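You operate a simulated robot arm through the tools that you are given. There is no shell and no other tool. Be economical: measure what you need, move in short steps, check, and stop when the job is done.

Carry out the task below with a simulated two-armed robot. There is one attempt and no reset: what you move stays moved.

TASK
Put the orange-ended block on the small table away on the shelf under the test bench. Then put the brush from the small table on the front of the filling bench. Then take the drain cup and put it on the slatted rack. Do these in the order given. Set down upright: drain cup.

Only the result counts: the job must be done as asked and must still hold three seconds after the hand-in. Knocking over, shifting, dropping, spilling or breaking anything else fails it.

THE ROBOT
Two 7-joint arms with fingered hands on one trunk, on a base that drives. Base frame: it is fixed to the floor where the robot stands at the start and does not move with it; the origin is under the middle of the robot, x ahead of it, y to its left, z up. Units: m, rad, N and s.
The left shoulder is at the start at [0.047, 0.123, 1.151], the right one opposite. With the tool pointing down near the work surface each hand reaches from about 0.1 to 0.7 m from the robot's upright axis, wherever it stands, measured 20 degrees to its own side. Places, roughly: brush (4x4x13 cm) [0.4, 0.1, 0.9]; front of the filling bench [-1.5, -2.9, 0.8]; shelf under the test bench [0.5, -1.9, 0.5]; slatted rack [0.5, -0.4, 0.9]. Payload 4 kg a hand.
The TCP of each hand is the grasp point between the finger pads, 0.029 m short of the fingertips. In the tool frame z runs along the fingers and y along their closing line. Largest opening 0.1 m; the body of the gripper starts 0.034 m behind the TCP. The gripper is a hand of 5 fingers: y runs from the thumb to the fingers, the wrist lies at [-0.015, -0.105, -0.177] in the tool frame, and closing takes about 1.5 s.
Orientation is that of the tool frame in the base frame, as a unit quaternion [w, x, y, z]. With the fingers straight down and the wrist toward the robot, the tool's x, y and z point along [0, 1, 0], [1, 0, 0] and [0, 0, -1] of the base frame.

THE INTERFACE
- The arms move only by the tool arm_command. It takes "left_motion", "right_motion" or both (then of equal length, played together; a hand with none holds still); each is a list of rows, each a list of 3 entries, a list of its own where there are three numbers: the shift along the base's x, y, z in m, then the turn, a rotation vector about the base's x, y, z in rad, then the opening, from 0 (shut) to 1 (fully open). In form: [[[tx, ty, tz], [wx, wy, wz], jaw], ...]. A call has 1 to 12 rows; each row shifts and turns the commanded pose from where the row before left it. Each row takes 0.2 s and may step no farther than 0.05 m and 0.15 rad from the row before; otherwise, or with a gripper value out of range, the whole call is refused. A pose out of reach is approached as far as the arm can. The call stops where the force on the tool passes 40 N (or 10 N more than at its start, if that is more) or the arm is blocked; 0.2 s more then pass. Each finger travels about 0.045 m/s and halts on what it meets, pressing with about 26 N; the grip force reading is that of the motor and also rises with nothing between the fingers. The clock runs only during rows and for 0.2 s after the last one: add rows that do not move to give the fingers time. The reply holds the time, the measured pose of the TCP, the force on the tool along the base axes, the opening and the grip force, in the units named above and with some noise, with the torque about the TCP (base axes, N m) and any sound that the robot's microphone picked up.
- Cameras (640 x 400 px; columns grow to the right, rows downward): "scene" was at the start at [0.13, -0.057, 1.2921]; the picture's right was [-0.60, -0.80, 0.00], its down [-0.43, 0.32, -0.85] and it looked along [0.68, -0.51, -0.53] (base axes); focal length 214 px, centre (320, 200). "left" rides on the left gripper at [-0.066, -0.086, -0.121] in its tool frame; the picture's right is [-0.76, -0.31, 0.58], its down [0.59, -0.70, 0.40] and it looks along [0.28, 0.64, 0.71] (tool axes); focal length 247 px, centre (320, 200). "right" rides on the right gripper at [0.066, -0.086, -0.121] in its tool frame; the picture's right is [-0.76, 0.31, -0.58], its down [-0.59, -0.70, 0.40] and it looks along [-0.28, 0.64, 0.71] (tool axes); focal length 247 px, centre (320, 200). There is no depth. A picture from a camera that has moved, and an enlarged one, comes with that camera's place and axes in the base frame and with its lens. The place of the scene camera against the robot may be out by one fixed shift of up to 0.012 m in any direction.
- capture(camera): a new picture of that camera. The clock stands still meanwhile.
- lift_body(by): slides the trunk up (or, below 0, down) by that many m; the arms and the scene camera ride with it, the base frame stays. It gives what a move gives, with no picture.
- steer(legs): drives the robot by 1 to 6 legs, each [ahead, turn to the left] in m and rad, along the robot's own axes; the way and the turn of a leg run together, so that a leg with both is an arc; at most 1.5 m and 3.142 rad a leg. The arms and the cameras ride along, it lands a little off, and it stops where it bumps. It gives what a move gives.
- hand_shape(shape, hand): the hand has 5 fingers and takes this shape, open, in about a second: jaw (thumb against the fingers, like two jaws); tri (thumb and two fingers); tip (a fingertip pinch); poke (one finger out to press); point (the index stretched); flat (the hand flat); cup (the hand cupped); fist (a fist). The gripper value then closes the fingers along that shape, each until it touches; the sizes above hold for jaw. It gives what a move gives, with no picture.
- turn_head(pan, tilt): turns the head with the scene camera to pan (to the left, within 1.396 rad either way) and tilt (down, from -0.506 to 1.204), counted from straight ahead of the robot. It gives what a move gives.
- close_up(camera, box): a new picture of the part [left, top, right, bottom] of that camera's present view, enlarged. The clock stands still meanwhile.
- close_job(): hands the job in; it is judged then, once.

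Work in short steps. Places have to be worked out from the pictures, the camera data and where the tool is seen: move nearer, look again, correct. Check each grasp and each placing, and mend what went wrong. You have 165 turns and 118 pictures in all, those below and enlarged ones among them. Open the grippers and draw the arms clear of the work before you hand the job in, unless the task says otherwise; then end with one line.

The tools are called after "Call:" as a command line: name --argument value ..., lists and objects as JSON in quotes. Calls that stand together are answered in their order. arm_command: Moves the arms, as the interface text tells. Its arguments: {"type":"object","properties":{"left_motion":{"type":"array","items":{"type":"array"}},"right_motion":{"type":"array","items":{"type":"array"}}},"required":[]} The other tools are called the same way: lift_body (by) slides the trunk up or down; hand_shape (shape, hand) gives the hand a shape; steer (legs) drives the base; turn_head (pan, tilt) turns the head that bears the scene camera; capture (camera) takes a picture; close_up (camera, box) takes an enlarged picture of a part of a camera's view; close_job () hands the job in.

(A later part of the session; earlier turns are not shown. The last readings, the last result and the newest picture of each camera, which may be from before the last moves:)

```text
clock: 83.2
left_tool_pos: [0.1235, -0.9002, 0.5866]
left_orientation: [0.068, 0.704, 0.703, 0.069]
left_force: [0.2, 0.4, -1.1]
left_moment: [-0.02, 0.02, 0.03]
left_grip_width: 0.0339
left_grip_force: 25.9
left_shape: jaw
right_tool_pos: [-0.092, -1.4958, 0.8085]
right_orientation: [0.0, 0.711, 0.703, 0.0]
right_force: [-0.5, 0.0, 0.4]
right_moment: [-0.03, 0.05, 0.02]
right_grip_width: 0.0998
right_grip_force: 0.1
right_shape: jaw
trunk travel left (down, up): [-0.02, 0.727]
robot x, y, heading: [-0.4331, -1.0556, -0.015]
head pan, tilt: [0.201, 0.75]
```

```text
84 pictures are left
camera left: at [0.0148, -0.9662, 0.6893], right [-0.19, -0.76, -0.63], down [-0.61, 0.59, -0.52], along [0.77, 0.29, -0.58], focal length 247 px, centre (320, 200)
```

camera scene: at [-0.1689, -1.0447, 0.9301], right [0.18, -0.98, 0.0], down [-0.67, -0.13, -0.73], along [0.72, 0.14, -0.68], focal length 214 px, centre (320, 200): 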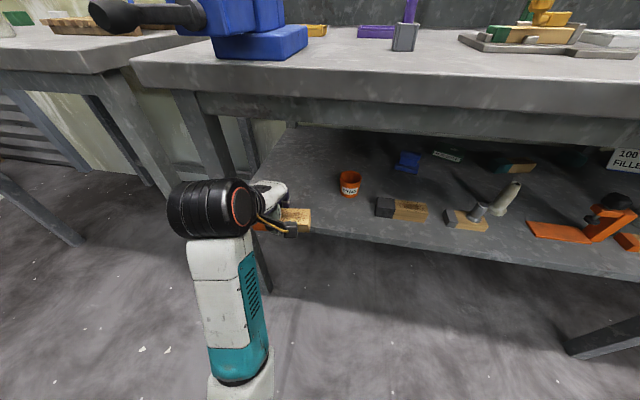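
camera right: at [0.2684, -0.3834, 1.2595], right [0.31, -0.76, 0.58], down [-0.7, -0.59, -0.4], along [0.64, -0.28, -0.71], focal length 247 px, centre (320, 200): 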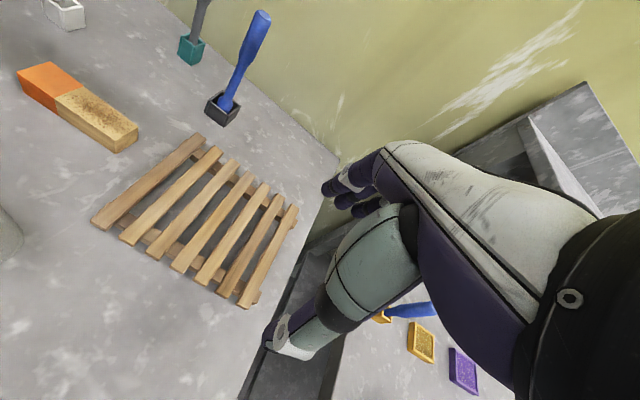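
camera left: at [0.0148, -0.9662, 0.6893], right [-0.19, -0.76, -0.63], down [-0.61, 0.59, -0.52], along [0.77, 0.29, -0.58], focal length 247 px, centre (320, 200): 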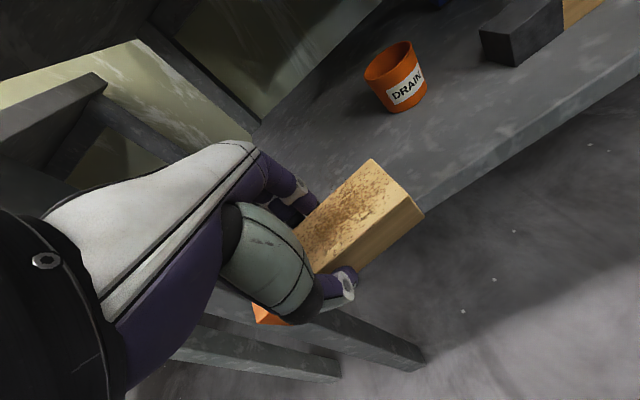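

The shelf edge triangulates to x≈0.155, z≈0.52, and the way is clear. I move the block in over the shelf by 0.095 m and then check.

Call:
arm_command --left_motion '[[[0.03, 0, 0], [0, 0, 0], 0], [[0.03, 0, 0], [0, 0, 0], 0], [[0.035, 0, 0], [0, 0, 0], 0], [[0, 0, 0], [0, 0, 0], 0]]'

Call:
capture --camera "scene"

Call:
capture --camera "left"

```text
clock: 84.2
left_tool_pos: [0.2178, -0.8986, 0.5871]
left_orientation: [0.068, 0.704, 0.704, 0.069]
left_force: [-0.3, 0.2, -1.0]
left_moment: [0.0, -0.01, -0.01]
left_grip_width: 0.0337
left_grip_force: 26.0
left_shape: jaw
right_tool_pos: [-0.0923, -1.4964, 0.8099]
right_orientation: [0.0, 0.711, 0.703, 0.0]
right_force: [-1.0, 0.0, -0.2]
right_moment: [0.0, 0.01, 0.05]
right_grip_width: 0.0999
right_grip_force: 0.0
right_shape: jaw
trunk travel left (down, up): [-0.02, 0.727]
robot x, y, heading: [-0.433, -1.0585, -0.018]
head pan, tilt: [0.201, 0.75]
```

```text
83 pictures are left
camera scene: at [-0.1689, -1.0447, 0.93], right [0.18, -0.98, 0.0], down [-0.67, -0.13, -0.73], along [0.72, 0.14, -0.68], focal length 214 px, centre (320, 200)
```

scene: 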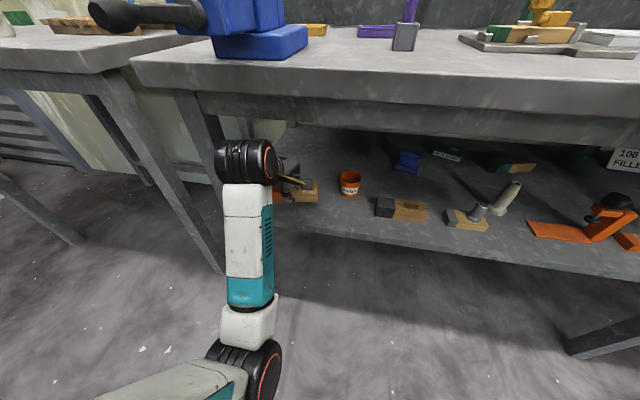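

```text
82 pictures are left
camera left: at [0.1103, -0.9655, 0.6907], right [-0.19, -0.76, -0.63], down [-0.61, 0.59, -0.52], along [0.77, 0.29, -0.58], focal length 247 px, centre (320, 200)
```

left: 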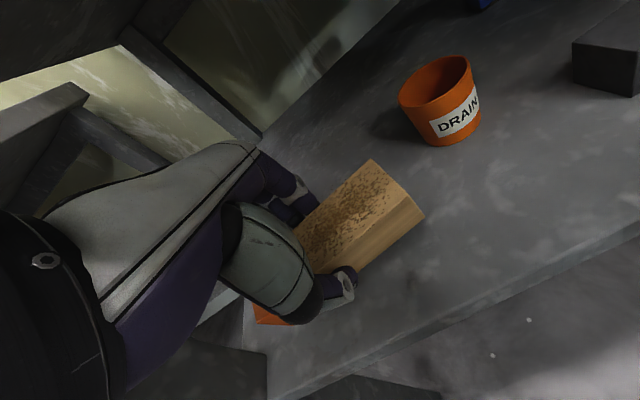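

The block is over the free shelf area, 7 cm from its left end and clear of the cup. I lower it gently until contact.

Call:
arm_command --left_motion '[[[0, 0, -0.01], [0, 0, 0], 0], [[0, 0, -0.006], [0, 0, 0], 0], [[0, 0, -0.005], [0, 0, 0], 0], [[0, 0, 0], [0, 0, 0], 0]]'

```text
clock: 85.2
left_tool_pos: [0.2178, -0.8978, 0.5656]
left_orientation: [0.067, 0.703, 0.705, 0.069]
left_force: [0.0, 0.6, -1.1]
left_moment: [0.01, 0.0, 0.01]
left_grip_width: 0.0334
left_grip_force: 25.8
left_shape: jaw
right_tool_pos: [-0.0928, -1.4961, 0.8094]
right_orientation: [0.0, 0.711, 0.703, 0.0]
right_force: [-0.3, -0.2, -0.6]
right_moment: [0.02, 0.02, -0.01]
right_grip_width: 0.0996
right_grip_force: 0.1
right_shape: jaw
trunk travel left (down, up): [-0.02, 0.727]
robot x, y, heading: [-0.4357, -1.0555, -0.012]
head pan, tilt: [0.201, 0.75]
```

No contact yet, so I continue down in small steps.

Call:
arm_command --left_motion '[[[0, 0, -0.005], [0, 0, 0], 0], [[0, 0, -0.004], [0, 0, 0], 0], [[0, 0, -0.003], [0, 0, 0], 0], [[0, 0, 0], [0, 0, 0], 0]]'

Call:
capture --camera "left"

```text
clock: 86.2
left_tool_pos: [0.2173, -0.8978, 0.5536]
left_orientation: [0.067, 0.704, 0.704, 0.07]
left_force: [-0.9, 0.8, -1.5]
left_moment: [0.0, 0.02, 0.0]
left_grip_width: 0.034
left_grip_force: 25.5
left_shape: jaw
right_tool_pos: [-0.0926, -1.4951, 0.8086]
right_orientation: [0.0, 0.711, 0.703, 0.0]
right_force: [0.5, 0.7, -0.2]
right_moment: [-0.01, 0.0, -0.01]
right_grip_width: 0.0997
right_grip_force: 0.0
right_shape: jaw
trunk travel left (down, up): [-0.02, 0.727]
robot x, y, heading: [-0.435, -1.0579, -0.016]
head pan, tilt: [0.201, 0.75]
```

```text
81 pictures are left
camera left: at [0.1097, -0.9638, 0.6559], right [-0.19, -0.76, -0.63], down [-0.61, 0.59, -0.52], along [0.77, 0.29, -0.58], focal length 247 px, centre (320, 200)
```

left: 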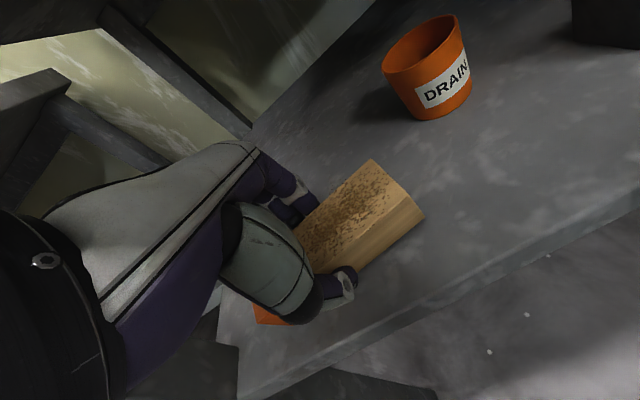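

Triangulation puts the shelf at z≈0.517, so contact should be close. I continue in 3 mm steps.

Call:
arm_command --left_motion '[[[0, 0, -0.003], [0, 0, 0], 0], [[0, 0, -0.003], [0, 0, 0], 0], [[0, 0, -0.003], [0, 0, 0], 0], [[0, 0, 0], [0, 0, 0], 0]]'

Call:
close_up --camera "scene" --box '[200, 120, 380, 240]'

```text
clock: 87.2
left_tool_pos: [0.2166, -0.8988, 0.544]
left_orientation: [0.068, 0.704, 0.704, 0.069]
left_force: [0.5, 0.5, -0.4]
left_moment: [0.01, -0.01, -0.01]
left_grip_width: 0.0339
left_grip_force: 26.2
left_shape: jaw
right_tool_pos: [-0.0914, -1.496, 0.8089]
right_orientation: [-0.001, 0.711, 0.703, 0.0]
right_force: [0.6, -0.6, -0.6]
right_moment: [-0.02, 0.0, -0.02]
right_grip_width: 0.0999
right_grip_force: 0.0
right_shape: jaw
trunk travel left (down, up): [-0.02, 0.727]
robot x, y, heading: [-0.4349, -1.0545, -0.019]
head pan, tilt: [0.201, 0.75]
```

```text
3.33 times, centred on (290, 180) of scene
camera zoom: at [-0.1689, -1.0447, 0.93], right [0.18, -0.98, 0.0], down [-0.67, -0.13, -0.73], along [0.72, 0.14, -0.68], focal length 715 px, centre (420, 267)
```

zoom: 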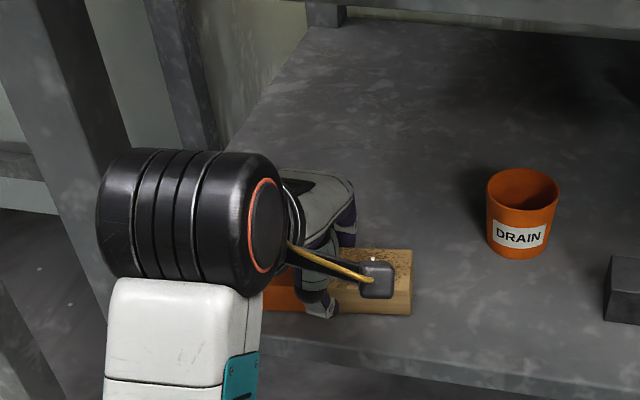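

Still a light load reading; I continue down.

Call:
arm_command --left_motion '[[[0, 0, -0.003], [0, 0, 0], 0], [[0, 0, -0.003], [0, 0, 0], 0], [[0, 0, 0], [0, 0, 0], 0]]'

```text
clock: 88.0
left_tool_pos: [0.2173, -0.8984, 0.5402]
left_orientation: [0.069, 0.704, 0.704, 0.07]
left_force: [3.1, 0.8, 8.3]
left_moment: [0.1, 0.01, -0.06]
left_grip_width: 0.0348
left_grip_force: 25.9
left_shape: jaw
right_tool_pos: [-0.0922, -1.4965, 0.8097]
right_orientation: [0.0, 0.711, 0.704, 0.0]
right_force: [-0.3, -0.1, -0.2]
right_moment: [0.01, 0.01, -0.01]
right_grip_width: 0.1
right_grip_force: 0.0
right_shape: jaw
trunk travel left (down, up): [-0.02, 0.727]
robot x, y, heading: [-0.432, -1.0557, -0.011]
head pan, tilt: [0.201, 0.75]
```

Contact with 8 N. I now level the block by pivoting it about its near bottom edge.

Call:
arm_command --left_motion '[[[0.004, 0, -0.001], [0, 0.1, 0], 0], [[0.004, 0, -0.002], [0, 0.1, 0], 0], [[0, 0, 0], [0, 0, 0], 0]]'

```text
clock: 88.8
left_tool_pos: [0.2259, -0.8979, 0.5357]
left_orientation: [-0.002, 0.706, 0.708, 0.0]
left_force: [1.0, 3.9, 15.8]
left_moment: [0.14, -0.25, -0.06]
left_grip_width: 0.035
left_grip_force: 26.3
left_shape: jaw
right_tool_pos: [-0.093, -1.4955, 0.8112]
right_orientation: [0.001, 0.711, 0.703, 0.001]
right_force: [0.6, 0.4, -0.4]
right_moment: [0.03, 0.01, -0.03]
right_grip_width: 0.1
right_grip_force: 0.1
right_shape: jaw
trunk travel left (down, up): [-0.02, 0.727]
robot x, y, heading: [-0.4338, -1.0539, -0.012]
head pan, tilt: [0.201, 0.75]
```

The block sits level under 16 N. I relieve it by 2 mm and open the hand.

Call:
arm_command --left_motion '[[[0, 0, 0.002], [0, 0, 0], 0], [[0, 0, 0], [0, 0, 0], 0.5], [[0, 0, 0], [0, 0, 0], 0.6], [[0, 0, 0], [0, 0, 0], 0.8], [[0, 0, 0], [0, 0, 0], 0.9], [[0, 0, 0], [0, 0, 0], 0.9], [[0, 0, 0], [0, 0, 0], 0.9]]'

Call:
capture --camera "left"

```text
clock: 90.5
left_tool_pos: [0.224, -0.8967, 0.5362]
left_orientation: [-0.003, 0.707, 0.707, -0.002]
left_force: [0.1, -0.3, -0.7]
left_moment: [0.01, -0.01, 0.04]
left_grip_width: 0.0897
left_grip_force: 0.1
left_shape: jaw
right_tool_pos: [-0.0929, -1.495, 0.8093]
right_orientation: [-0.001, 0.711, 0.703, 0.0]
right_force: [-0.4, -0.2, -0.2]
right_moment: [-0.05, 0.02, 0.01]
right_grip_width: 0.0998
right_grip_force: 0.0
right_shape: jaw
trunk travel left (down, up): [-0.02, 0.727]
robot x, y, heading: [-0.4351, -1.0534, -0.016]
head pan, tilt: [0.201, 0.75]
```

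```text
79 pictures are left
camera left: at [0.1387, -0.9643, 0.6582], right [-0.31, -0.76, -0.58], down [-0.71, 0.59, -0.39], along [0.64, 0.29, -0.72], focal length 247 px, centre (320, 200)
```

left: 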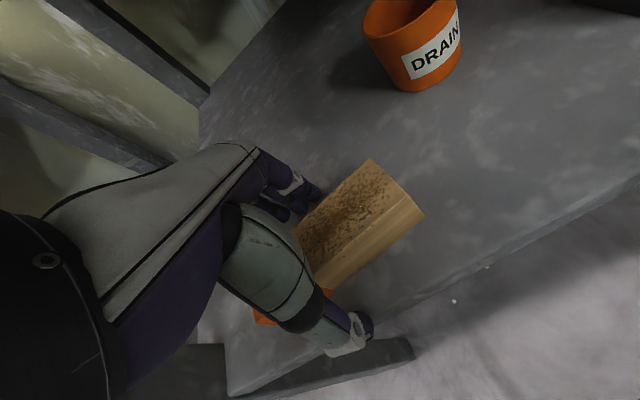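

The block is released and flat on the shelf. I raise the hand while pitching the fingers forward (so the wrist stays below the apron), then withdraw.

Call:
arm_command --left_motion '[[[-0.002, 0, 0.012], [0, -0.06, 0], 0.9], [[-0.002, 0, 0.012], [0, -0.08, 0], 0.9], [[-0.002, 0, 0.014], [0, -0.08, 0], 0.9], [[-0.002, 0, 0.014], [0, -0.08, 0], 0.9], [[-0.002, 0, 0.012], [0, -0.05, 0], 0.9], [[0, 0, 0], [0, 0, 0], 0.9]]'

Call:
capture --camera "left"

Call:
close_up --camera "scene" --box '[180, 80, 380, 240]'

```text
clock: 91.8
left_tool_pos: [0.2154, -0.8982, 0.6003]
left_orientation: [0.12, 0.696, 0.697, 0.122]
left_force: [1.1, 0.7, -0.1]
left_moment: [-0.02, -0.03, -0.01]
left_grip_width: 0.0896
left_grip_force: 0.1
left_shape: jaw
right_tool_pos: [-0.0921, -1.4959, 0.8101]
right_orientation: [0.0, 0.711, 0.703, -0.001]
right_force: [0.1, 0.5, 0.8]
right_moment: [-0.01, 0.0, 0.01]
right_grip_width: 0.0997
right_grip_force: 0.1
right_shape: jaw
trunk travel left (down, up): [-0.02, 0.727]
robot x, y, heading: [-0.4364, -1.0532, -0.012]
head pan, tilt: [0.201, 0.75]
```

```text
78 pictures are left
camera left: at [0.0922, -0.9644, 0.686], right [-0.09, -0.76, -0.65], down [-0.53, 0.59, -0.61], along [0.84, 0.29, -0.45], focal length 247 px, centre (320, 200)
```

left: 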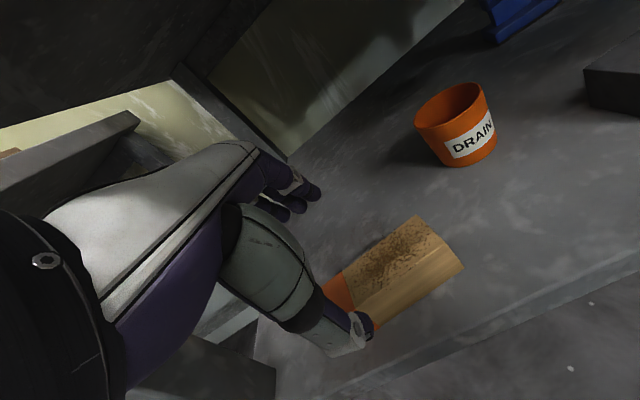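

```text
2.50 times, centred on (280, 160) of scene
camera zoom: at [-0.169, -1.0447, 0.9301], right [0.18, -0.98, 0.0], down [-0.67, -0.13, -0.73], along [0.72, 0.14, -0.68], focal length 536 px, centre (420, 300)
```

zoom: 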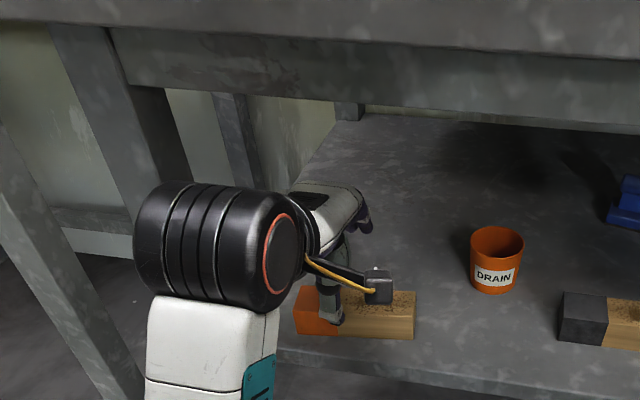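

The block lies flat on the shelf and the fingers are above it. I withdraw the hand straight back, slightly rising.

Call:
arm_command --left_motion '[[[-0.01, 0, 0.008], [0, 0, 0], 0.9], [[-0.03, 0, 0], [0, 0, 0], 0.9], [[-0.04, 0, 0], [0, 0, 0], 0.9], [[-0.04, 0, 0], [0, 0, 0], 0.9], [[-0.04, 0, 0], [0, 0, 0], 0.9]]'

Call:
capture --camera "scene"

```text
clock: 93.0
left_tool_pos: [0.1244, -0.9014, 0.5893]
left_orientation: [0.12, 0.697, 0.697, 0.122]
left_force: [-0.2, -0.1, -0.2]
left_moment: [0.03, 0.0, -0.01]
left_grip_width: 0.0899
left_grip_force: 0.1
left_shape: jaw
left hand out of reach, approached as far as the arm can: row 4, 5
right_tool_pos: [-0.0915, -1.4964, 0.8098]
right_orientation: [0.0, 0.711, 0.703, 0.0]
right_force: [-0.7, 0.2, 0.7]
right_moment: [-0.01, 0.02, 0.02]
right_grip_width: 0.1001
right_grip_force: 0.1
right_shape: jaw
trunk travel left (down, up): [-0.02, 0.727]
robot x, y, heading: [-0.4359, -1.0564, -0.012]
head pan, tilt: [0.201, 0.75]
```

```text
76 pictures are left
camera scene: at [-0.169, -1.0447, 0.93], right [0.18, -0.98, 0.0], down [-0.67, -0.13, -0.73], along [0.72, 0.14, -0.68], focal length 214 px, centre (320, 200)
```

scene: 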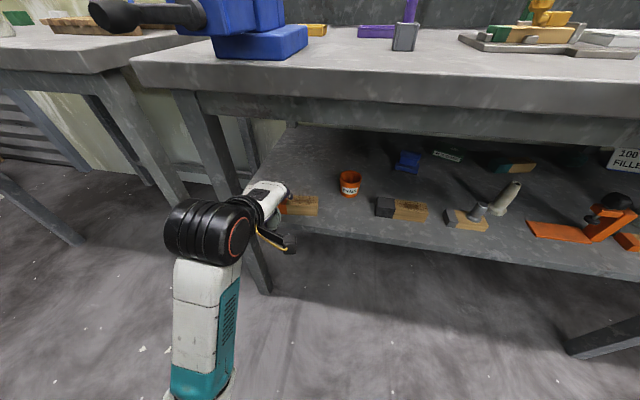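

The block is placed and the hand is out. I back away from the bench, then raise the trunk.

Call:
steer --legs '[[-0.33, 0]]'

Call:
lift_body --by 0.4

Call:
lift_body --by 0.1

Call:
turn_head --pan 0.2 --tilt 0.7

Call:
capture --camera "scene"

```text
clock: 95.3
left_tool_pos: [-0.2114, -0.8946, 0.5902]
left_orientation: [0.12, 0.695, 0.699, 0.121]
left_force: [-0.8, -0.1, 0.2]
left_moment: [-0.02, 0.01, -0.01]
left_grip_width: 0.09
left_grip_force: 0.1
left_shape: jaw
right_tool_pos: [-0.4272, -1.4893, 0.8091]
right_orientation: [0.0, 0.71, 0.705, 0.0]
right_force: [-0.4, 0.4, -0.2]
right_moment: [-0.01, 0.0, -0.01]
right_grip_width: 0.0998
right_grip_force: 0.2
right_shape: jaw
trunk travel left (down, up): [-0.02, 0.727]
robot x, y, heading: [-0.773, -1.0499, -0.013]
head pan, tilt: [0.201, 0.75]
```

```text
clock: 99.1
left_tool_pos: [-0.211, -0.8948, 0.99]
left_orientation: [0.12, 0.696, 0.698, 0.12]
left_force: [-0.2, -0.6, -0.2]
left_moment: [-0.02, -0.01, 0.0]
left_grip_width: 0.09
left_grip_force: 0.0
left_shape: jaw
right_tool_pos: [-0.4262, -1.4907, 1.2093]
right_orientation: [0.0, 0.709, 0.705, 0.0]
right_force: [-0.1, -0.4, -0.3]
right_moment: [0.02, 0.01, -0.01]
right_grip_width: 0.0999
right_grip_force: 0.0
right_shape: jaw
trunk travel left (down, up): [-0.42, 0.327]
robot x, y, heading: [-0.7701, -1.0486, -0.013]
head pan, tilt: [0.201, 0.75]
```

```text
clock: 100.4
left_tool_pos: [-0.2114, -0.8959, 1.0894]
left_orientation: [0.12, 0.695, 0.698, 0.122]
left_force: [0.7, 0.5, 0.3]
left_moment: [0.07, 0.03, 0.0]
left_grip_width: 0.0898
left_grip_force: 0.1
left_shape: jaw
right_tool_pos: [-0.4262, -1.4903, 1.3095]
right_orientation: [0.0, 0.71, 0.705, 0.001]
right_force: [-0.8, -0.5, -0.2]
right_moment: [-0.01, 0.01, 0.02]
right_grip_width: 0.0997
right_grip_force: 0.0
right_shape: jaw
trunk travel left (down, up): [-0.52, 0.227]
robot x, y, heading: [-0.77, -1.051, -0.008]
head pan, tilt: [0.201, 0.75]
```

```text
clock: 101.0
left_tool_pos: [-0.2113, -0.8949, 1.0904]
left_orientation: [0.12, 0.696, 0.698, 0.122]
left_force: [0.3, -0.5, 0.2]
left_moment: [-0.01, -0.01, 0.0]
left_grip_width: 0.0901
left_grip_force: 0.0
left_shape: jaw
right_tool_pos: [-0.4265, -1.49, 1.3102]
right_orientation: [0.0, 0.71, 0.704, 0.0]
right_force: [-0.9, 0.4, -0.1]
right_moment: [-0.01, 0.03, 0.0]
right_grip_width: 0.0998
right_grip_force: 0.0
right_shape: jaw
trunk travel left (down, up): [-0.52, 0.227]
robot x, y, heading: [-0.7681, -1.0531, -0.014]
head pan, tilt: [0.201, 0.7]
```

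```text
75 pictures are left
camera scene: at [-0.6543, -1.0373, 1.4518], right [0.19, -0.98, 0.0], down [-0.63, -0.12, -0.76], along [0.75, 0.14, -0.64], focal length 214 px, centre (320, 200)
```

scene: 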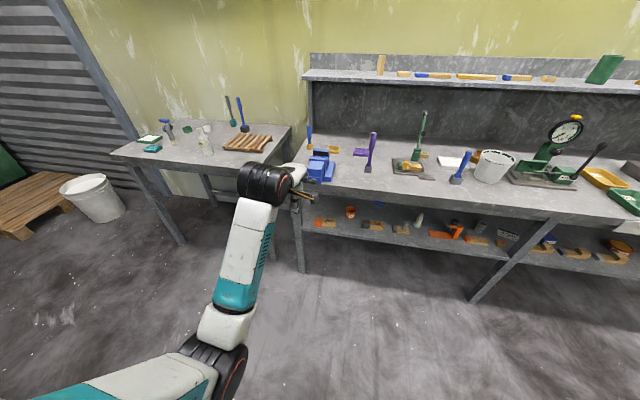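

I level and raise the left hand, then drive back to the small table for the brush.

Call:
arm_command --left_motion '[[[0, 0, 0.03], [0, 0.115, 0], 1], [[0, 0, 0.03], [0, 0.115, 0], 1], [[0, 0, 0.03], [0, 0.115, 0], 1]]'

Call:
steer --legs '[[0, 1.09], [1.196, 0], [0, -1.076], [0.2, 0]]'

Call:
turn_head --pan -0.1 --tilt 0.9

Call:
capture --camera "scene"

Call:
capture --camera "left"

```text
clock: 101.8
left_tool_pos: [-0.2088, -0.8946, 1.1827]
left_orientation: [-0.003, 0.706, 0.708, -0.001]
left_force: [0.1, -0.3, -0.2]
left_moment: [-0.02, 0.01, -0.03]
left_grip_width: 0.1
left_grip_force: 0.1
left_shape: jaw
right_tool_pos: [-0.4254, -1.4881, 1.3089]
right_orientation: [0.0, 0.709, 0.705, -0.001]
right_force: [0.4, 0.5, 0.7]
right_moment: [-0.05, 0.02, -0.01]
right_grip_width: 0.0999
right_grip_force: 0.0
right_shape: jaw
trunk travel left (down, up): [-0.52, 0.227]
robot x, y, heading: [-0.7719, -1.0528, -0.017]
head pan, tilt: [0.201, 0.7]
```

```text
clock: 114.6
left_tool_pos: [0.56, 0.1938, 1.1826]
left_orientation: [-0.001, 0.694, 0.72, 0.001]
left_force: [-0.4, -0.3, -0.6]
left_moment: [0.0, -0.01, -0.02]
left_grip_width: 0.0998
left_grip_force: 0.0
left_shape: jaw
right_tool_pos: [0.36, -0.4074, 1.309]
right_orientation: [-0.001, 0.698, 0.716, 0.0]
right_force: [0.4, -0.9, -0.7]
right_moment: [0.03, 0.01, 0.0]
right_grip_width: 0.1
right_grip_force: 0.0
right_shape: jaw
trunk travel left (down, up): [-0.52, 0.227]
robot x, y, heading: [0.0056, 0.0213, 0.024]
head pan, tilt: [0.201, 0.7]
```

```text
clock: 115.4
left_tool_pos: [0.5591, 0.1927, 1.1824]
left_orientation: [-0.002, 0.695, 0.719, 0.001]
left_force: [0.0, -0.5, -0.8]
left_moment: [0.02, -0.03, 0.02]
left_grip_width: 0.1
left_grip_force: 0.1
left_shape: jaw
right_tool_pos: [0.3599, -0.4055, 1.3093]
right_orientation: [0.001, 0.698, 0.716, 0.0]
right_force: [-1.0, 0.5, 0.6]
right_moment: [0.03, 0.02, -0.01]
right_grip_width: 0.0999
right_grip_force: 0.0
right_shape: jaw
trunk travel left (down, up): [-0.52, 0.227]
robot x, y, heading: [0.0028, 0.0206, 0.02]
head pan, tilt: [-0.099, 0.901]
```

```text
74 pictures are left
camera scene: at [0.1105, 0.0141, 1.4357], right [-0.08, -1.0, 0.0], down [-0.78, 0.06, -0.62], along [0.62, -0.05, -0.78], focal length 214 px, centre (320, 200)
```

scene: 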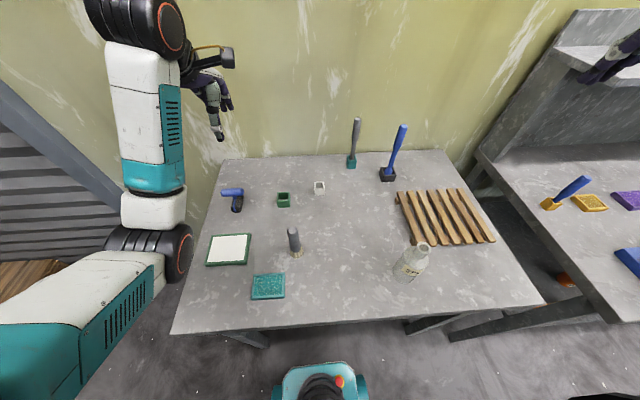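

```text
73 pictures are left
camera left: at [0.4756, 0.1242, 1.3041], right [-0.28, -0.77, -0.58], down [-0.72, 0.56, -0.4], along [0.63, 0.31, -0.71], focal length 247 px, centre (320, 200)
```

left: 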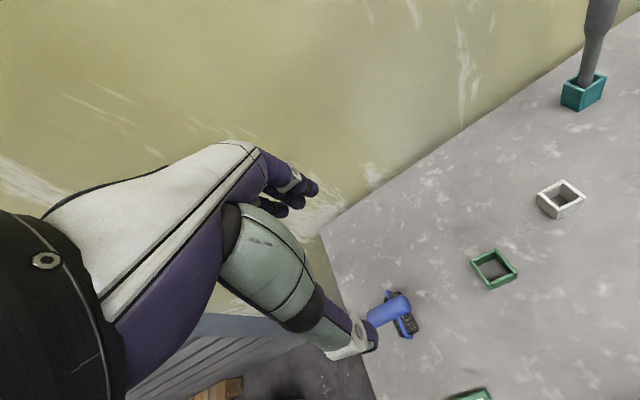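

The brush stands upright at about [0.376,0.058] with its top at z≈0.99. I move the left hand above it and look.

Call:
arm_command --left_motion '[[[-0.037, -0.027, 0], [0, 0, 0], 1], [[-0.037, -0.027, 0], [0, 0, 0], 1], [[-0.037, -0.027, 0], [0, 0, 0], 1], [[-0.037, -0.027, -0.01], [0, 0, 0], 1], [[-0.035, -0.027, -0.02], [0, 0, 0], 1], [[0, 0, -0.02], [0, 0, 0], 1]]'

Call:
capture --camera "left"

Call:
capture --camera "scene"

```text
clock: 116.8
left_tool_pos: [0.3742, 0.058, 1.1321]
left_orientation: [-0.001, 0.695, 0.719, 0.0]
left_force: [-0.3, 0.6, -0.1]
left_moment: [-0.03, 0.05, 0.0]
left_grip_width: 0.0999
left_grip_force: 0.1
left_shape: jaw
right_tool_pos: [0.3607, -0.4046, 1.3089]
right_orientation: [0.0, 0.698, 0.716, 0.0]
right_force: [-0.7, -0.1, 1.0]
right_moment: [0.03, -0.01, 0.04]
right_grip_width: 0.0998
right_grip_force: 0.1
right_shape: jaw
trunk travel left (down, up): [-0.52, 0.227]
robot x, y, heading: [0.0037, 0.0209, 0.021]
head pan, tilt: [-0.099, 0.901]
```

```text
72 pictures are left
camera left: at [0.2903, -0.011, 1.2539], right [-0.28, -0.77, -0.58], down [-0.72, 0.56, -0.4], along [0.63, 0.31, -0.71], focal length 247 px, centre (320, 200)
```

left: 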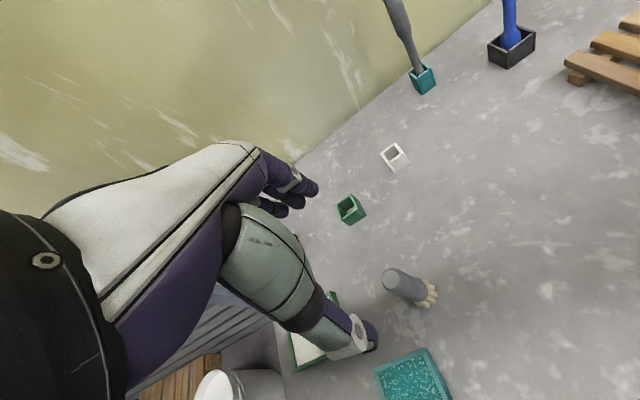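

```text
71 pictures are left
camera scene: at [0.1108, 0.015, 1.4356], right [-0.08, -1.0, 0.0], down [-0.78, 0.06, -0.62], along [0.62, -0.05, -0.78], focal length 214 px, centre (320, 200)
```

scene: 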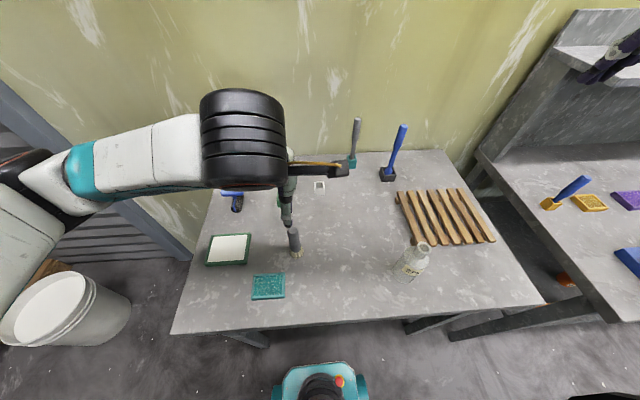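

The brush axis is at [0.374,0.058], matching the TCP. I descend to z≈0.965 and close.

Call:
arm_command --left_motion '[[[0, 0, -0.04], [0, 0, 0], 1], [[0, 0, -0.04], [0, 0, 0], 1], [[0, 0, -0.04], [0, 0, 0], 1], [[0, 0, -0.03], [0, 0, 0], 1], [[0, 0, -0.015], [0, 0, 0], 1], [[0, 0, 0], [0, 0, 0], 1]]'

Call:
capture --camera "left"

```text
clock: 118.2
left_tool_pos: [0.3758, 0.0576, 0.9679]
left_orientation: [-0.002, 0.694, 0.72, 0.0]
left_force: [-0.3, -0.4, 0.3]
left_moment: [0.0, -0.02, 0.01]
left_grip_width: 0.0999
left_grip_force: 0.1
left_shape: jaw
right_tool_pos: [0.3611, -0.4073, 1.3115]
right_orientation: [0.0, 0.698, 0.717, 0.0]
right_force: [-0.4, -0.2, -0.4]
right_moment: [0.01, 0.0, 0.01]
right_grip_width: 0.0999
right_grip_force: 0.1
right_shape: jaw
trunk travel left (down, up): [-0.52, 0.227]
robot x, y, heading: [0.0027, 0.0225, 0.023]
head pan, tilt: [-0.099, 0.901]
```

```text
70 pictures are left
camera left: at [0.2923, -0.012, 1.0884], right [-0.28, -0.77, -0.58], down [-0.72, 0.56, -0.4], along [0.63, 0.31, -0.71], focal length 247 px, centre (320, 200)
```

left: 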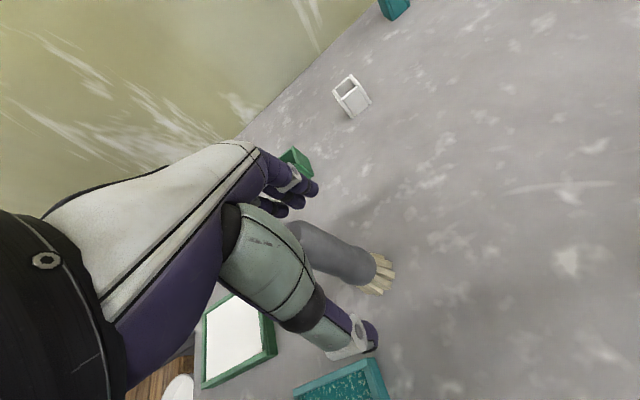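

The handle is between thumb and fingers; I close and then lift slightly.

Call:
arm_command --left_motion '[[[0, 0, 0], [0, 0, 0], 0.6], [[0, 0, 0], [0, 0, 0], 0.4], [[0, 0, 0], [0, 0, 0], 0.2], [[0, 0, 0], [0, 0, 0], 0], [[0, 0, 0], [0, 0, 0], 0], [[0, 0, 0], [0, 0, 0], 0], [[0, 0, 0], [0, 0, 0], 0], [[0, 0, 0], [0, 0, 0], 0], [[0, 0, 0], [0, 0, 0], 0]]'

Call:
arm_command --left_motion '[[[0, 0, 0.02], [0, 0, 0], 0], [[0, 0, 0.03], [0, 0, 0], 0], [[0, 0, 0.04], [0, 0, 0], 0], [[0, 0, 0.04], [0, 0, 0], 0], [[0, 0, 0.04], [0, 0, 0], 0], [[0, 0, 0.04], [0, 0, 0], 0]]'

Call:
capture --camera "left"

Call:
capture --camera "scene"

```text
clock: 120.2
left_tool_pos: [0.3765, 0.057, 0.9675]
left_orientation: [-0.002, 0.694, 0.72, 0.001]
left_force: [-0.4, -0.9, -0.2]
left_moment: [-0.02, -0.02, 0.0]
left_grip_width: 0.0175
left_grip_force: 26.1
left_shape: jaw
right_tool_pos: [0.3603, -0.4063, 1.3097]
right_orientation: [0.0, 0.699, 0.715, 0.0]
right_force: [-1.4, -0.4, 0.5]
right_moment: [0.02, 0.02, -0.02]
right_grip_width: 0.1
right_grip_force: 0.1
right_shape: jaw
trunk travel left (down, up): [-0.52, 0.227]
robot x, y, heading: [0.0028, 0.0213, 0.024]
head pan, tilt: [-0.099, 0.901]
```

```text
clock: 121.6
left_tool_pos: [0.3744, 0.0573, 1.1809]
left_orientation: [-0.003, 0.694, 0.72, 0.002]
left_force: [0.1, -0.6, -1.0]
left_moment: [0.02, 0.02, -0.03]
left_grip_width: 0.0172
left_grip_force: 26.3
left_shape: jaw
right_tool_pos: [0.3597, -0.4067, 1.3104]
right_orientation: [0.0, 0.699, 0.716, 0.0]
right_force: [-0.8, -0.3, 0.4]
right_moment: [-0.01, -0.02, -0.02]
right_grip_width: 0.0996
right_grip_force: 0.1
right_shape: jaw
trunk travel left (down, up): [-0.52, 0.227]
robot x, y, heading: [0.0004, 0.0159, 0.023]
head pan, tilt: [-0.099, 0.901]
```

```text
69 pictures are left
camera left: at [0.2903, -0.0114, 1.3018], right [-0.28, -0.77, -0.58], down [-0.73, 0.56, -0.39], along [0.63, 0.31, -0.71], focal length 247 px, centre (320, 200)
```

left: 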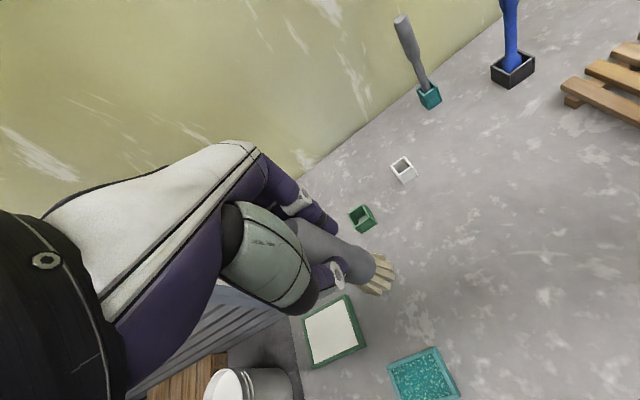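

```text
68 pictures are left
camera scene: at [0.1104, 0.0135, 1.4357], right [-0.08, -1.0, 0.0], down [-0.78, 0.06, -0.62], along [0.62, -0.05, -0.78], focal length 214 px, centre (320, 200)
```

scene: 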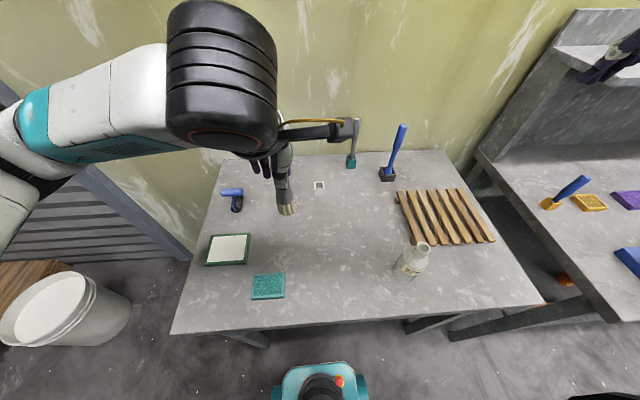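

The brush is held upright. I back off, turn toward the filling bench and look at it.

Call:
steer --legs '[[-0.45, 0], [0, -2.1]]'

Call:
turn_head --pan 0 --tilt 0.35

Call:
capture --camera "scene"

```text
clock: 129.4
left_tool_pos: [-0.6068, -0.3245, 1.1791]
left_orientation: [0.0, 0.966, -0.258, 0.002]
left_force: [0.3, 0.5, -1.1]
left_moment: [0.01, 0.03, -0.01]
left_grip_width: 0.0172
left_grip_force: 25.7
left_shape: jaw
right_tool_pos: [-0.9954, -0.0682, 1.3087]
right_orientation: [0.0, 0.965, -0.263, 0.0]
right_force: [0.0, -0.2, -0.3]
right_moment: [0.02, -0.02, 0.0]
right_grip_width: 0.0998
right_grip_force: 0.0
right_shape: jaw
trunk travel left (down, up): [-0.52, 0.227]
robot x, y, heading: [-0.4424, 0.0131, -2.103]
head pan, tilt: [-0.099, 0.901]
```

```text
clock: 130.3
left_tool_pos: [-0.6059, -0.3244, 1.1795]
left_orientation: [-0.001, 0.966, -0.257, 0.002]
left_force: [0.3, -0.7, -0.6]
left_moment: [-0.01, -0.01, 0.02]
left_grip_width: 0.0171
left_grip_force: 26.2
left_shape: jaw
right_tool_pos: [-0.9939, -0.0685, 1.309]
right_orientation: [-0.001, 0.965, -0.263, 0.0]
right_force: [0.0, 0.4, -0.5]
right_moment: [0.03, 0.02, 0.0]
right_grip_width: 0.0997
right_grip_force: 0.1
right_shape: jaw
trunk travel left (down, up): [-0.52, 0.227]
robot x, y, heading: [-0.44, 0.01, -2.101]
head pan, tilt: [0.0, 0.351]
```

```text
67 pictures are left
camera scene: at [-0.5058, -0.0991, 1.4831], right [-0.86, 0.51, 0.0], down [0.18, 0.3, -0.94], along [-0.48, -0.81, -0.34], focal length 214 px, centre (320, 200)
```

scene: 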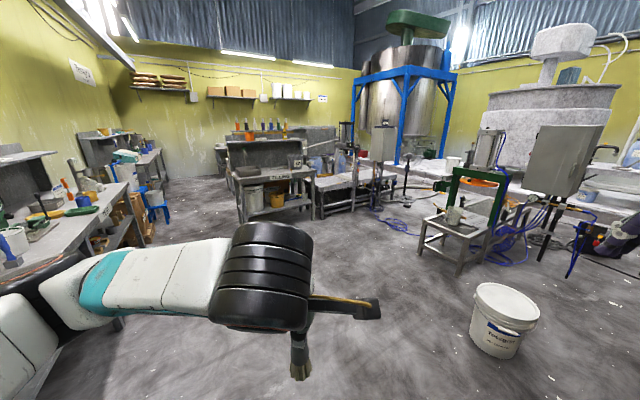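

Call:
close_up --camera "scene" --box '[210, 110, 410, 235]'

```text
3.20 times, centred on (310, 172) of scene
camera zoom: at [-0.5058, -0.0991, 1.4831], right [-0.86, 0.51, 0.0], down [0.18, 0.3, -0.94], along [-0.48, -0.81, -0.34], focal length 686 px, centre (352, 288)
```

zoom: 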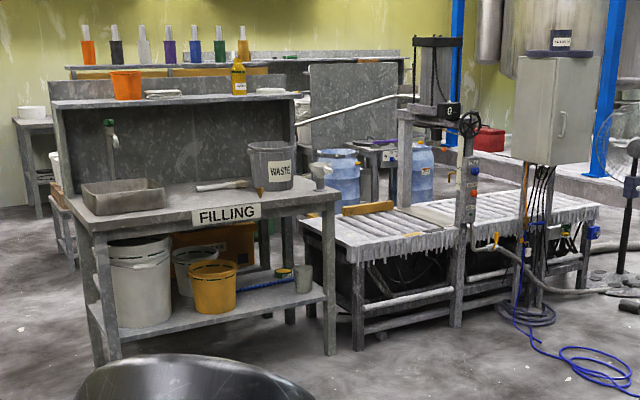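

The bench is labelled FILLING, its front edge at y≈-2.8 and spanning x≈-0.96 to -2.07. I drive to about [-1.6,-2.1] facing it.

Call:
steer --legs '[[0, 0.028], [1.5, 0], [0.85, 0], [0, 0.503]]'

Call:
turn_head --pan 0 --tilt 0.65

Call:
capture --camera "scene"

```text
clock: 143.7
left_tool_pos: [-1.6044, -2.4038, 1.1806]
left_orientation: [-0.001, 1.0, -0.015, 0.002]
left_force: [0.4, -0.3, -1.3]
left_moment: [0.02, 0.06, 0.01]
left_grip_width: 0.0173
left_grip_force: 26.4
left_shape: jaw
right_tool_pos: [-2.0669, -2.3588, 1.3108]
right_orientation: [-0.001, 1.0, -0.02, 0.0]
right_force: [-0.5, -0.9, -0.3]
right_moment: [0.01, 0.03, -0.03]
right_grip_width: 0.0998
right_grip_force: 0.0
right_shape: jaw
trunk travel left (down, up): [-0.52, 0.227]
robot x, y, heading: [-1.6165, -2.0297, -1.612]
head pan, tilt: [0.0, 0.351]
```

```text
clock: 144.5
left_tool_pos: [-1.6037, -2.4027, 1.1794]
left_orientation: [-0.001, 1.0, -0.015, 0.001]
left_force: [-0.4, -0.3, -0.3]
left_moment: [-0.01, 0.01, 0.01]
left_grip_width: 0.0169
left_grip_force: 26.4
left_shape: jaw
right_tool_pos: [-2.0674, -2.359, 1.3092]
right_orientation: [0.0, 1.0, -0.019, 0.0]
right_force: [0.3, 0.1, 0.0]
right_moment: [-0.01, -0.02, -0.01]
right_grip_width: 0.0998
right_grip_force: 0.0
right_shape: jaw
trunk travel left (down, up): [-0.52, 0.227]
robot x, y, heading: [-1.6195, -2.0313, -1.615]
head pan, tilt: [0.0, 0.649]
```

```text
65 pictures are left
camera scene: at [-1.6222, -2.1507, 1.4562], right [-1.0, 0.04, 0.0], down [0.03, 0.6, -0.8], along [-0.03, -0.8, -0.6], focal length 214 px, centre (320, 200)
```

scene: 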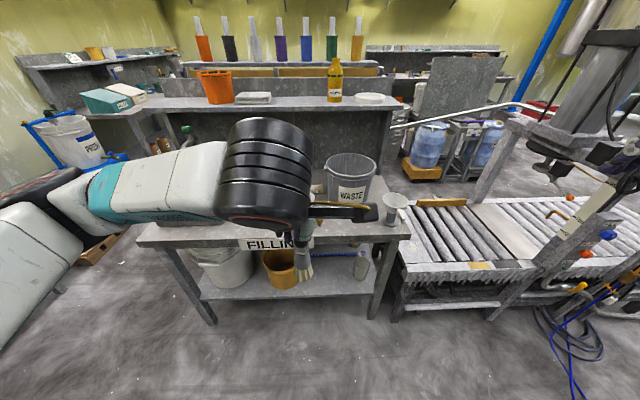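

The bench front edge triangulates to y≈-2.74, z≈0.825. My arm hides the top, so I look with the left wrist camera and swing the head.

Call:
capture --camera "left"

Call:
capture --camera "right"

```text
64 pictures are left
camera left: at [-1.6682, -2.3157, 1.3016], right [-0.75, 0.33, -0.58], down [0.61, 0.69, -0.4], along [0.27, -0.65, -0.71], focal length 247 px, centre (320, 200)
```

left: 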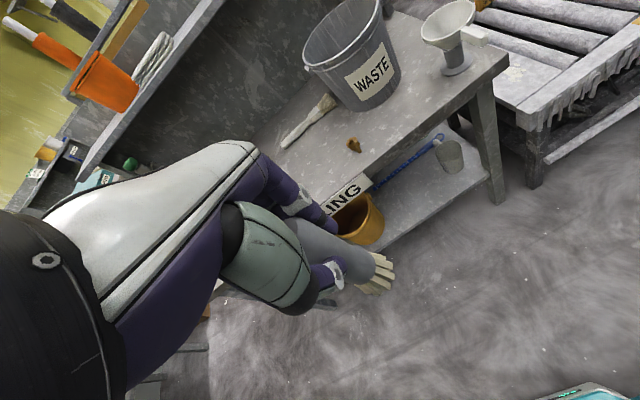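

```text
63 pictures are left
camera right: at [-1.9983, -2.2765, 1.4296], right [-0.77, -0.28, 0.58], down [-0.56, 0.73, -0.4], along [-0.31, -0.63, -0.71], focal length 247 px, centre (320, 200)
```

right: 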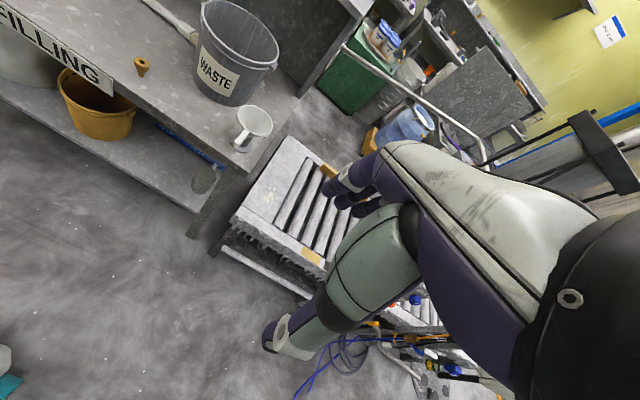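

The bench front strip is free around x≈-1.47; a small orange nozzle is at about [-1.64,-2.82] and a paddle at y≈-3.06. I drive 0.25 m closer and move the hand to above [-1.47,-2.84].

Call:
steer --legs '[[0.25, 0.03]]'

Call:
arm_command --left_motion '[[[0.03, -0.02, 0], [0, 0, 0], 0], [[0.03, -0.02, 0], [0, 0, 0], 0], [[0.03, -0.02, 0], [0, 0, 0], 0], [[0.03, -0.02, 0], [0, 0, 0], 0]]'

Call:
capture --camera "left"

Call:
capture --camera "scene"

```text
clock: 146.3
left_tool_pos: [-1.5997, -2.6546, 1.18]
left_orientation: [-0.002, 1.0, 0.001, 0.002]
left_force: [-0.9, 0.2, -0.8]
left_moment: [0.06, -0.03, 0.03]
left_grip_width: 0.0169
left_grip_force: 26.5
left_shape: jaw
right_tool_pos: [-2.0631, -2.6248, 1.3095]
right_orientation: [-0.001, 1.0, -0.005, 0.001]
right_force: [-0.2, -0.8, -0.1]
right_moment: [0.0, 0.02, 0.02]
right_grip_width: 0.0998
right_grip_force: 0.2
right_shape: jaw
trunk travel left (down, up): [-0.52, 0.227]
robot x, y, heading: [-1.6217, -2.2811, -1.575]
head pan, tilt: [0.0, 0.649]
```

```text
clock: 147.3
left_tool_pos: [-1.4816, -2.7295, 1.1797]
left_orientation: [-0.001, 1.0, 0.001, 0.001]
left_force: [0.0, 0.3, 0.0]
left_moment: [-0.02, -0.01, 0.03]
left_grip_width: 0.0171
left_grip_force: 26.4
left_shape: jaw
right_tool_pos: [-2.0627, -2.624, 1.3103]
right_orientation: [0.0, 1.0, -0.004, 0.0]
right_force: [-0.4, 0.8, 0.0]
right_moment: [0.01, 0.03, 0.03]
right_grip_width: 0.0994
right_grip_force: 0.0
right_shape: jaw
trunk travel left (down, up): [-0.52, 0.227]
robot x, y, heading: [-1.6254, -2.282, -1.58]
head pan, tilt: [0.0, 0.649]
```

```text
62 pictures are left
camera left: at [-1.5474, -2.6446, 1.3004], right [-0.75, 0.31, -0.58], down [0.59, 0.7, -0.4], along [0.29, -0.64, -0.71], focal length 247 px, centre (320, 200)
```

left: 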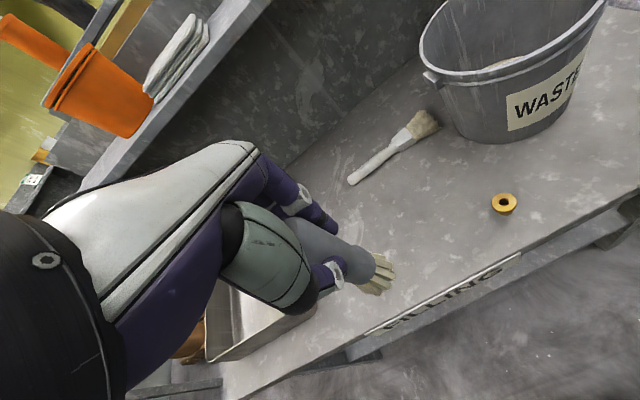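

```text
61 pictures are left
camera scene: at [-1.6247, -2.4016, 1.4562], right [-1.0, 0.01, 0.0], down [0.01, 0.6, -0.8], along [-0.01, -0.8, -0.6], focal length 214 px, centre (320, 200)
```

scene: 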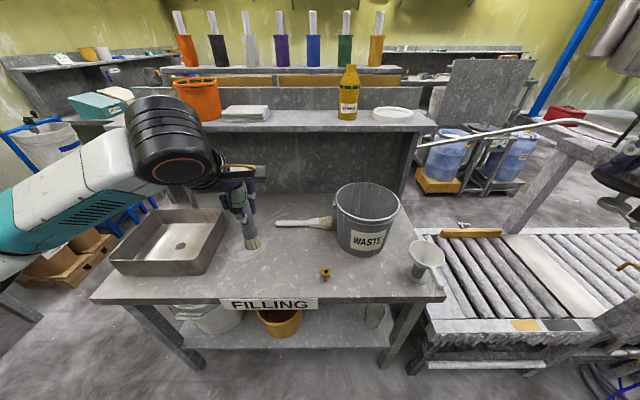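

Clear view: the spot at about [-1.455,-2.84] between the tray and the nozzle is free. I move above it and descend to z≈0.97.

Call:
arm_command --left_motion '[[[0.009, -0.037, 0], [0, 0, 0], 0], [[0.009, -0.037, 0], [0, 0, 0], 0], [[0.009, -0.037, 0], [0, 0, 0], 0], [[0, 0, -0.04], [0, 0, 0], 0], [[0, 0, -0.04], [0, 0, 0], 0], [[0, 0, -0.04], [0, 0, 0], 0], [[0, 0, -0.04], [0, 0, 0], 0], [[0, 0, -0.03], [0, 0, 0], 0], [[0, 0, -0.02], [0, 0, 0], 0], [[0, 0, 0], [0, 0, 0], 0]]'

Call:
capture --camera "left"

Call:
close_up --camera "scene" --box '[120, 150, 400, 320]'

```text
clock: 149.5
left_tool_pos: [-1.4531, -2.8432, 0.9697]
left_orientation: [-0.001, 1.0, 0.001, 0.002]
left_force: [-0.2, -0.5, -0.4]
left_moment: [0.02, 0.02, -0.01]
left_grip_width: 0.0169
left_grip_force: 25.6
left_shape: jaw
right_tool_pos: [-2.0639, -2.6239, 1.3102]
right_orientation: [0.0, 1.0, -0.004, 0.0]
right_force: [1.0, -0.6, 0.5]
right_moment: [0.01, -0.02, 0.01]
right_grip_width: 0.0997
right_grip_force: 0.0
right_shape: jaw
trunk travel left (down, up): [-0.52, 0.227]
robot x, y, heading: [-1.6264, -2.2798, -1.587]
head pan, tilt: [0.0, 0.649]
```

```text
60 pictures are left
camera left: at [-1.5198, -2.7585, 1.0906], right [-0.76, 0.31, -0.58], down [0.59, 0.7, -0.4], along [0.29, -0.64, -0.71], focal length 247 px, centre (320, 200)
```

left: 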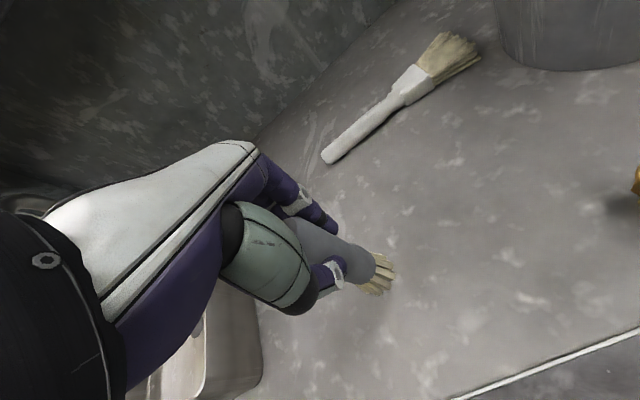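

```text
2.29 times, centred on (260, 235) of scene
camera zoom: at [-1.6254, -2.4016, 1.4562], right [-1.0, 0.01, 0.0], down [0.01, 0.6, -0.8], along [-0.01, -0.8, -0.6], focal length 490 px, centre (457, 120)
```

zoom: 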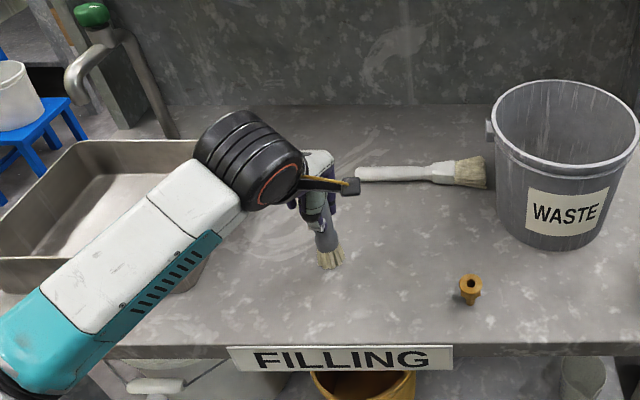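

The spot is clear and the brush hangs vertically. I lower it in small steps to contact.

Call:
arm_command --left_motion '[[[0, 0, -0.012], [0, 0, 0], 0], [[0, 0, -0.008], [0, 0, 0], 0], [[0, 0, -0.005], [0, 0, 0], 0], [[0, 0, -0.003], [0, 0, 0], 0], [[0, 0, 0], [0, 0, 0], 0]]'

Call:
close_up --camera "left" --box '[270, 180, 470, 305]'

```text
clock: 150.7
left_tool_pos: [-1.4533, -2.8455, 0.9416]
left_orientation: [-0.001, 1.0, 0.002, 0.002]
left_force: [-0.1, -0.3, -0.9]
left_moment: [0.01, 0.03, 0.0]
left_grip_width: 0.0171
left_grip_force: 26.4
left_shape: jaw
right_tool_pos: [-2.0629, -2.6236, 1.3098]
right_orientation: [0.0, 1.0, -0.005, 0.0]
right_force: [1.7, 0.0, 0.1]
right_moment: [-0.02, -0.01, 0.04]
right_grip_width: 0.0996
right_grip_force: 0.1
right_shape: jaw
trunk travel left (down, up): [-0.52, 0.227]
robot x, y, heading: [-1.6251, -2.2785, -1.582]
head pan, tilt: [0.0, 0.649]
```

```text
3.20 times, centred on (370, 242) of left
camera zoom: at [-1.5199, -2.7599, 1.063], right [-0.76, 0.31, -0.58], down [0.59, 0.7, -0.4], along [0.29, -0.64, -0.71], focal length 790 px, centre (160, 64)
```

zoom: 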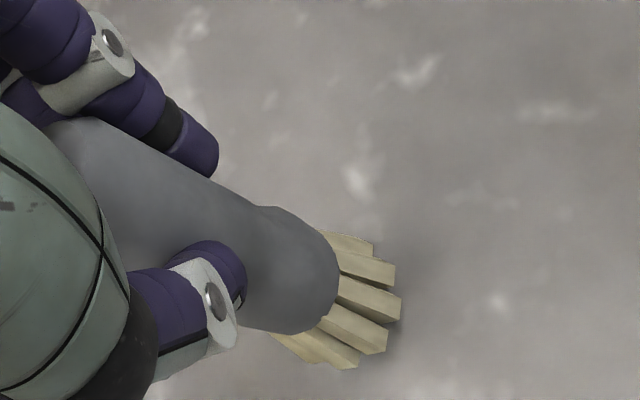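

No contact yet, and a thin shadow shows it is near. I continue downward.

Call:
arm_command --left_motion '[[[0, 0, -0.003], [0, 0, 0], 0], [[0, 0, -0.003], [0, 0, 0], 0], [[0, 0, -0.003], [0, 0, 0], 0], [[0, 0, -0.003], [0, 0, 0], 0], [[0, 0, 0], [0, 0, 0], 0]]'

```text
clock: 151.9
left_tool_pos: [-1.4534, -2.8449, 0.9291]
left_orientation: [-0.001, 1.0, 0.001, 0.002]
left_force: [-0.2, -0.2, -0.7]
left_moment: [0.01, -0.03, 0.03]
left_grip_width: 0.0174
left_grip_force: 26.0
left_shape: jaw
right_tool_pos: [-2.0627, -2.6239, 1.3104]
right_orientation: [0.0, 1.0, -0.003, -0.001]
right_force: [0.6, 0.2, -0.1]
right_moment: [-0.02, 0.0, 0.01]
right_grip_width: 0.0997
right_grip_force: 0.2
right_shape: jaw
trunk travel left (down, up): [-0.52, 0.227]
robot x, y, heading: [-1.62, -2.2795, -1.586]
head pan, tilt: [0.0, 0.649]
```

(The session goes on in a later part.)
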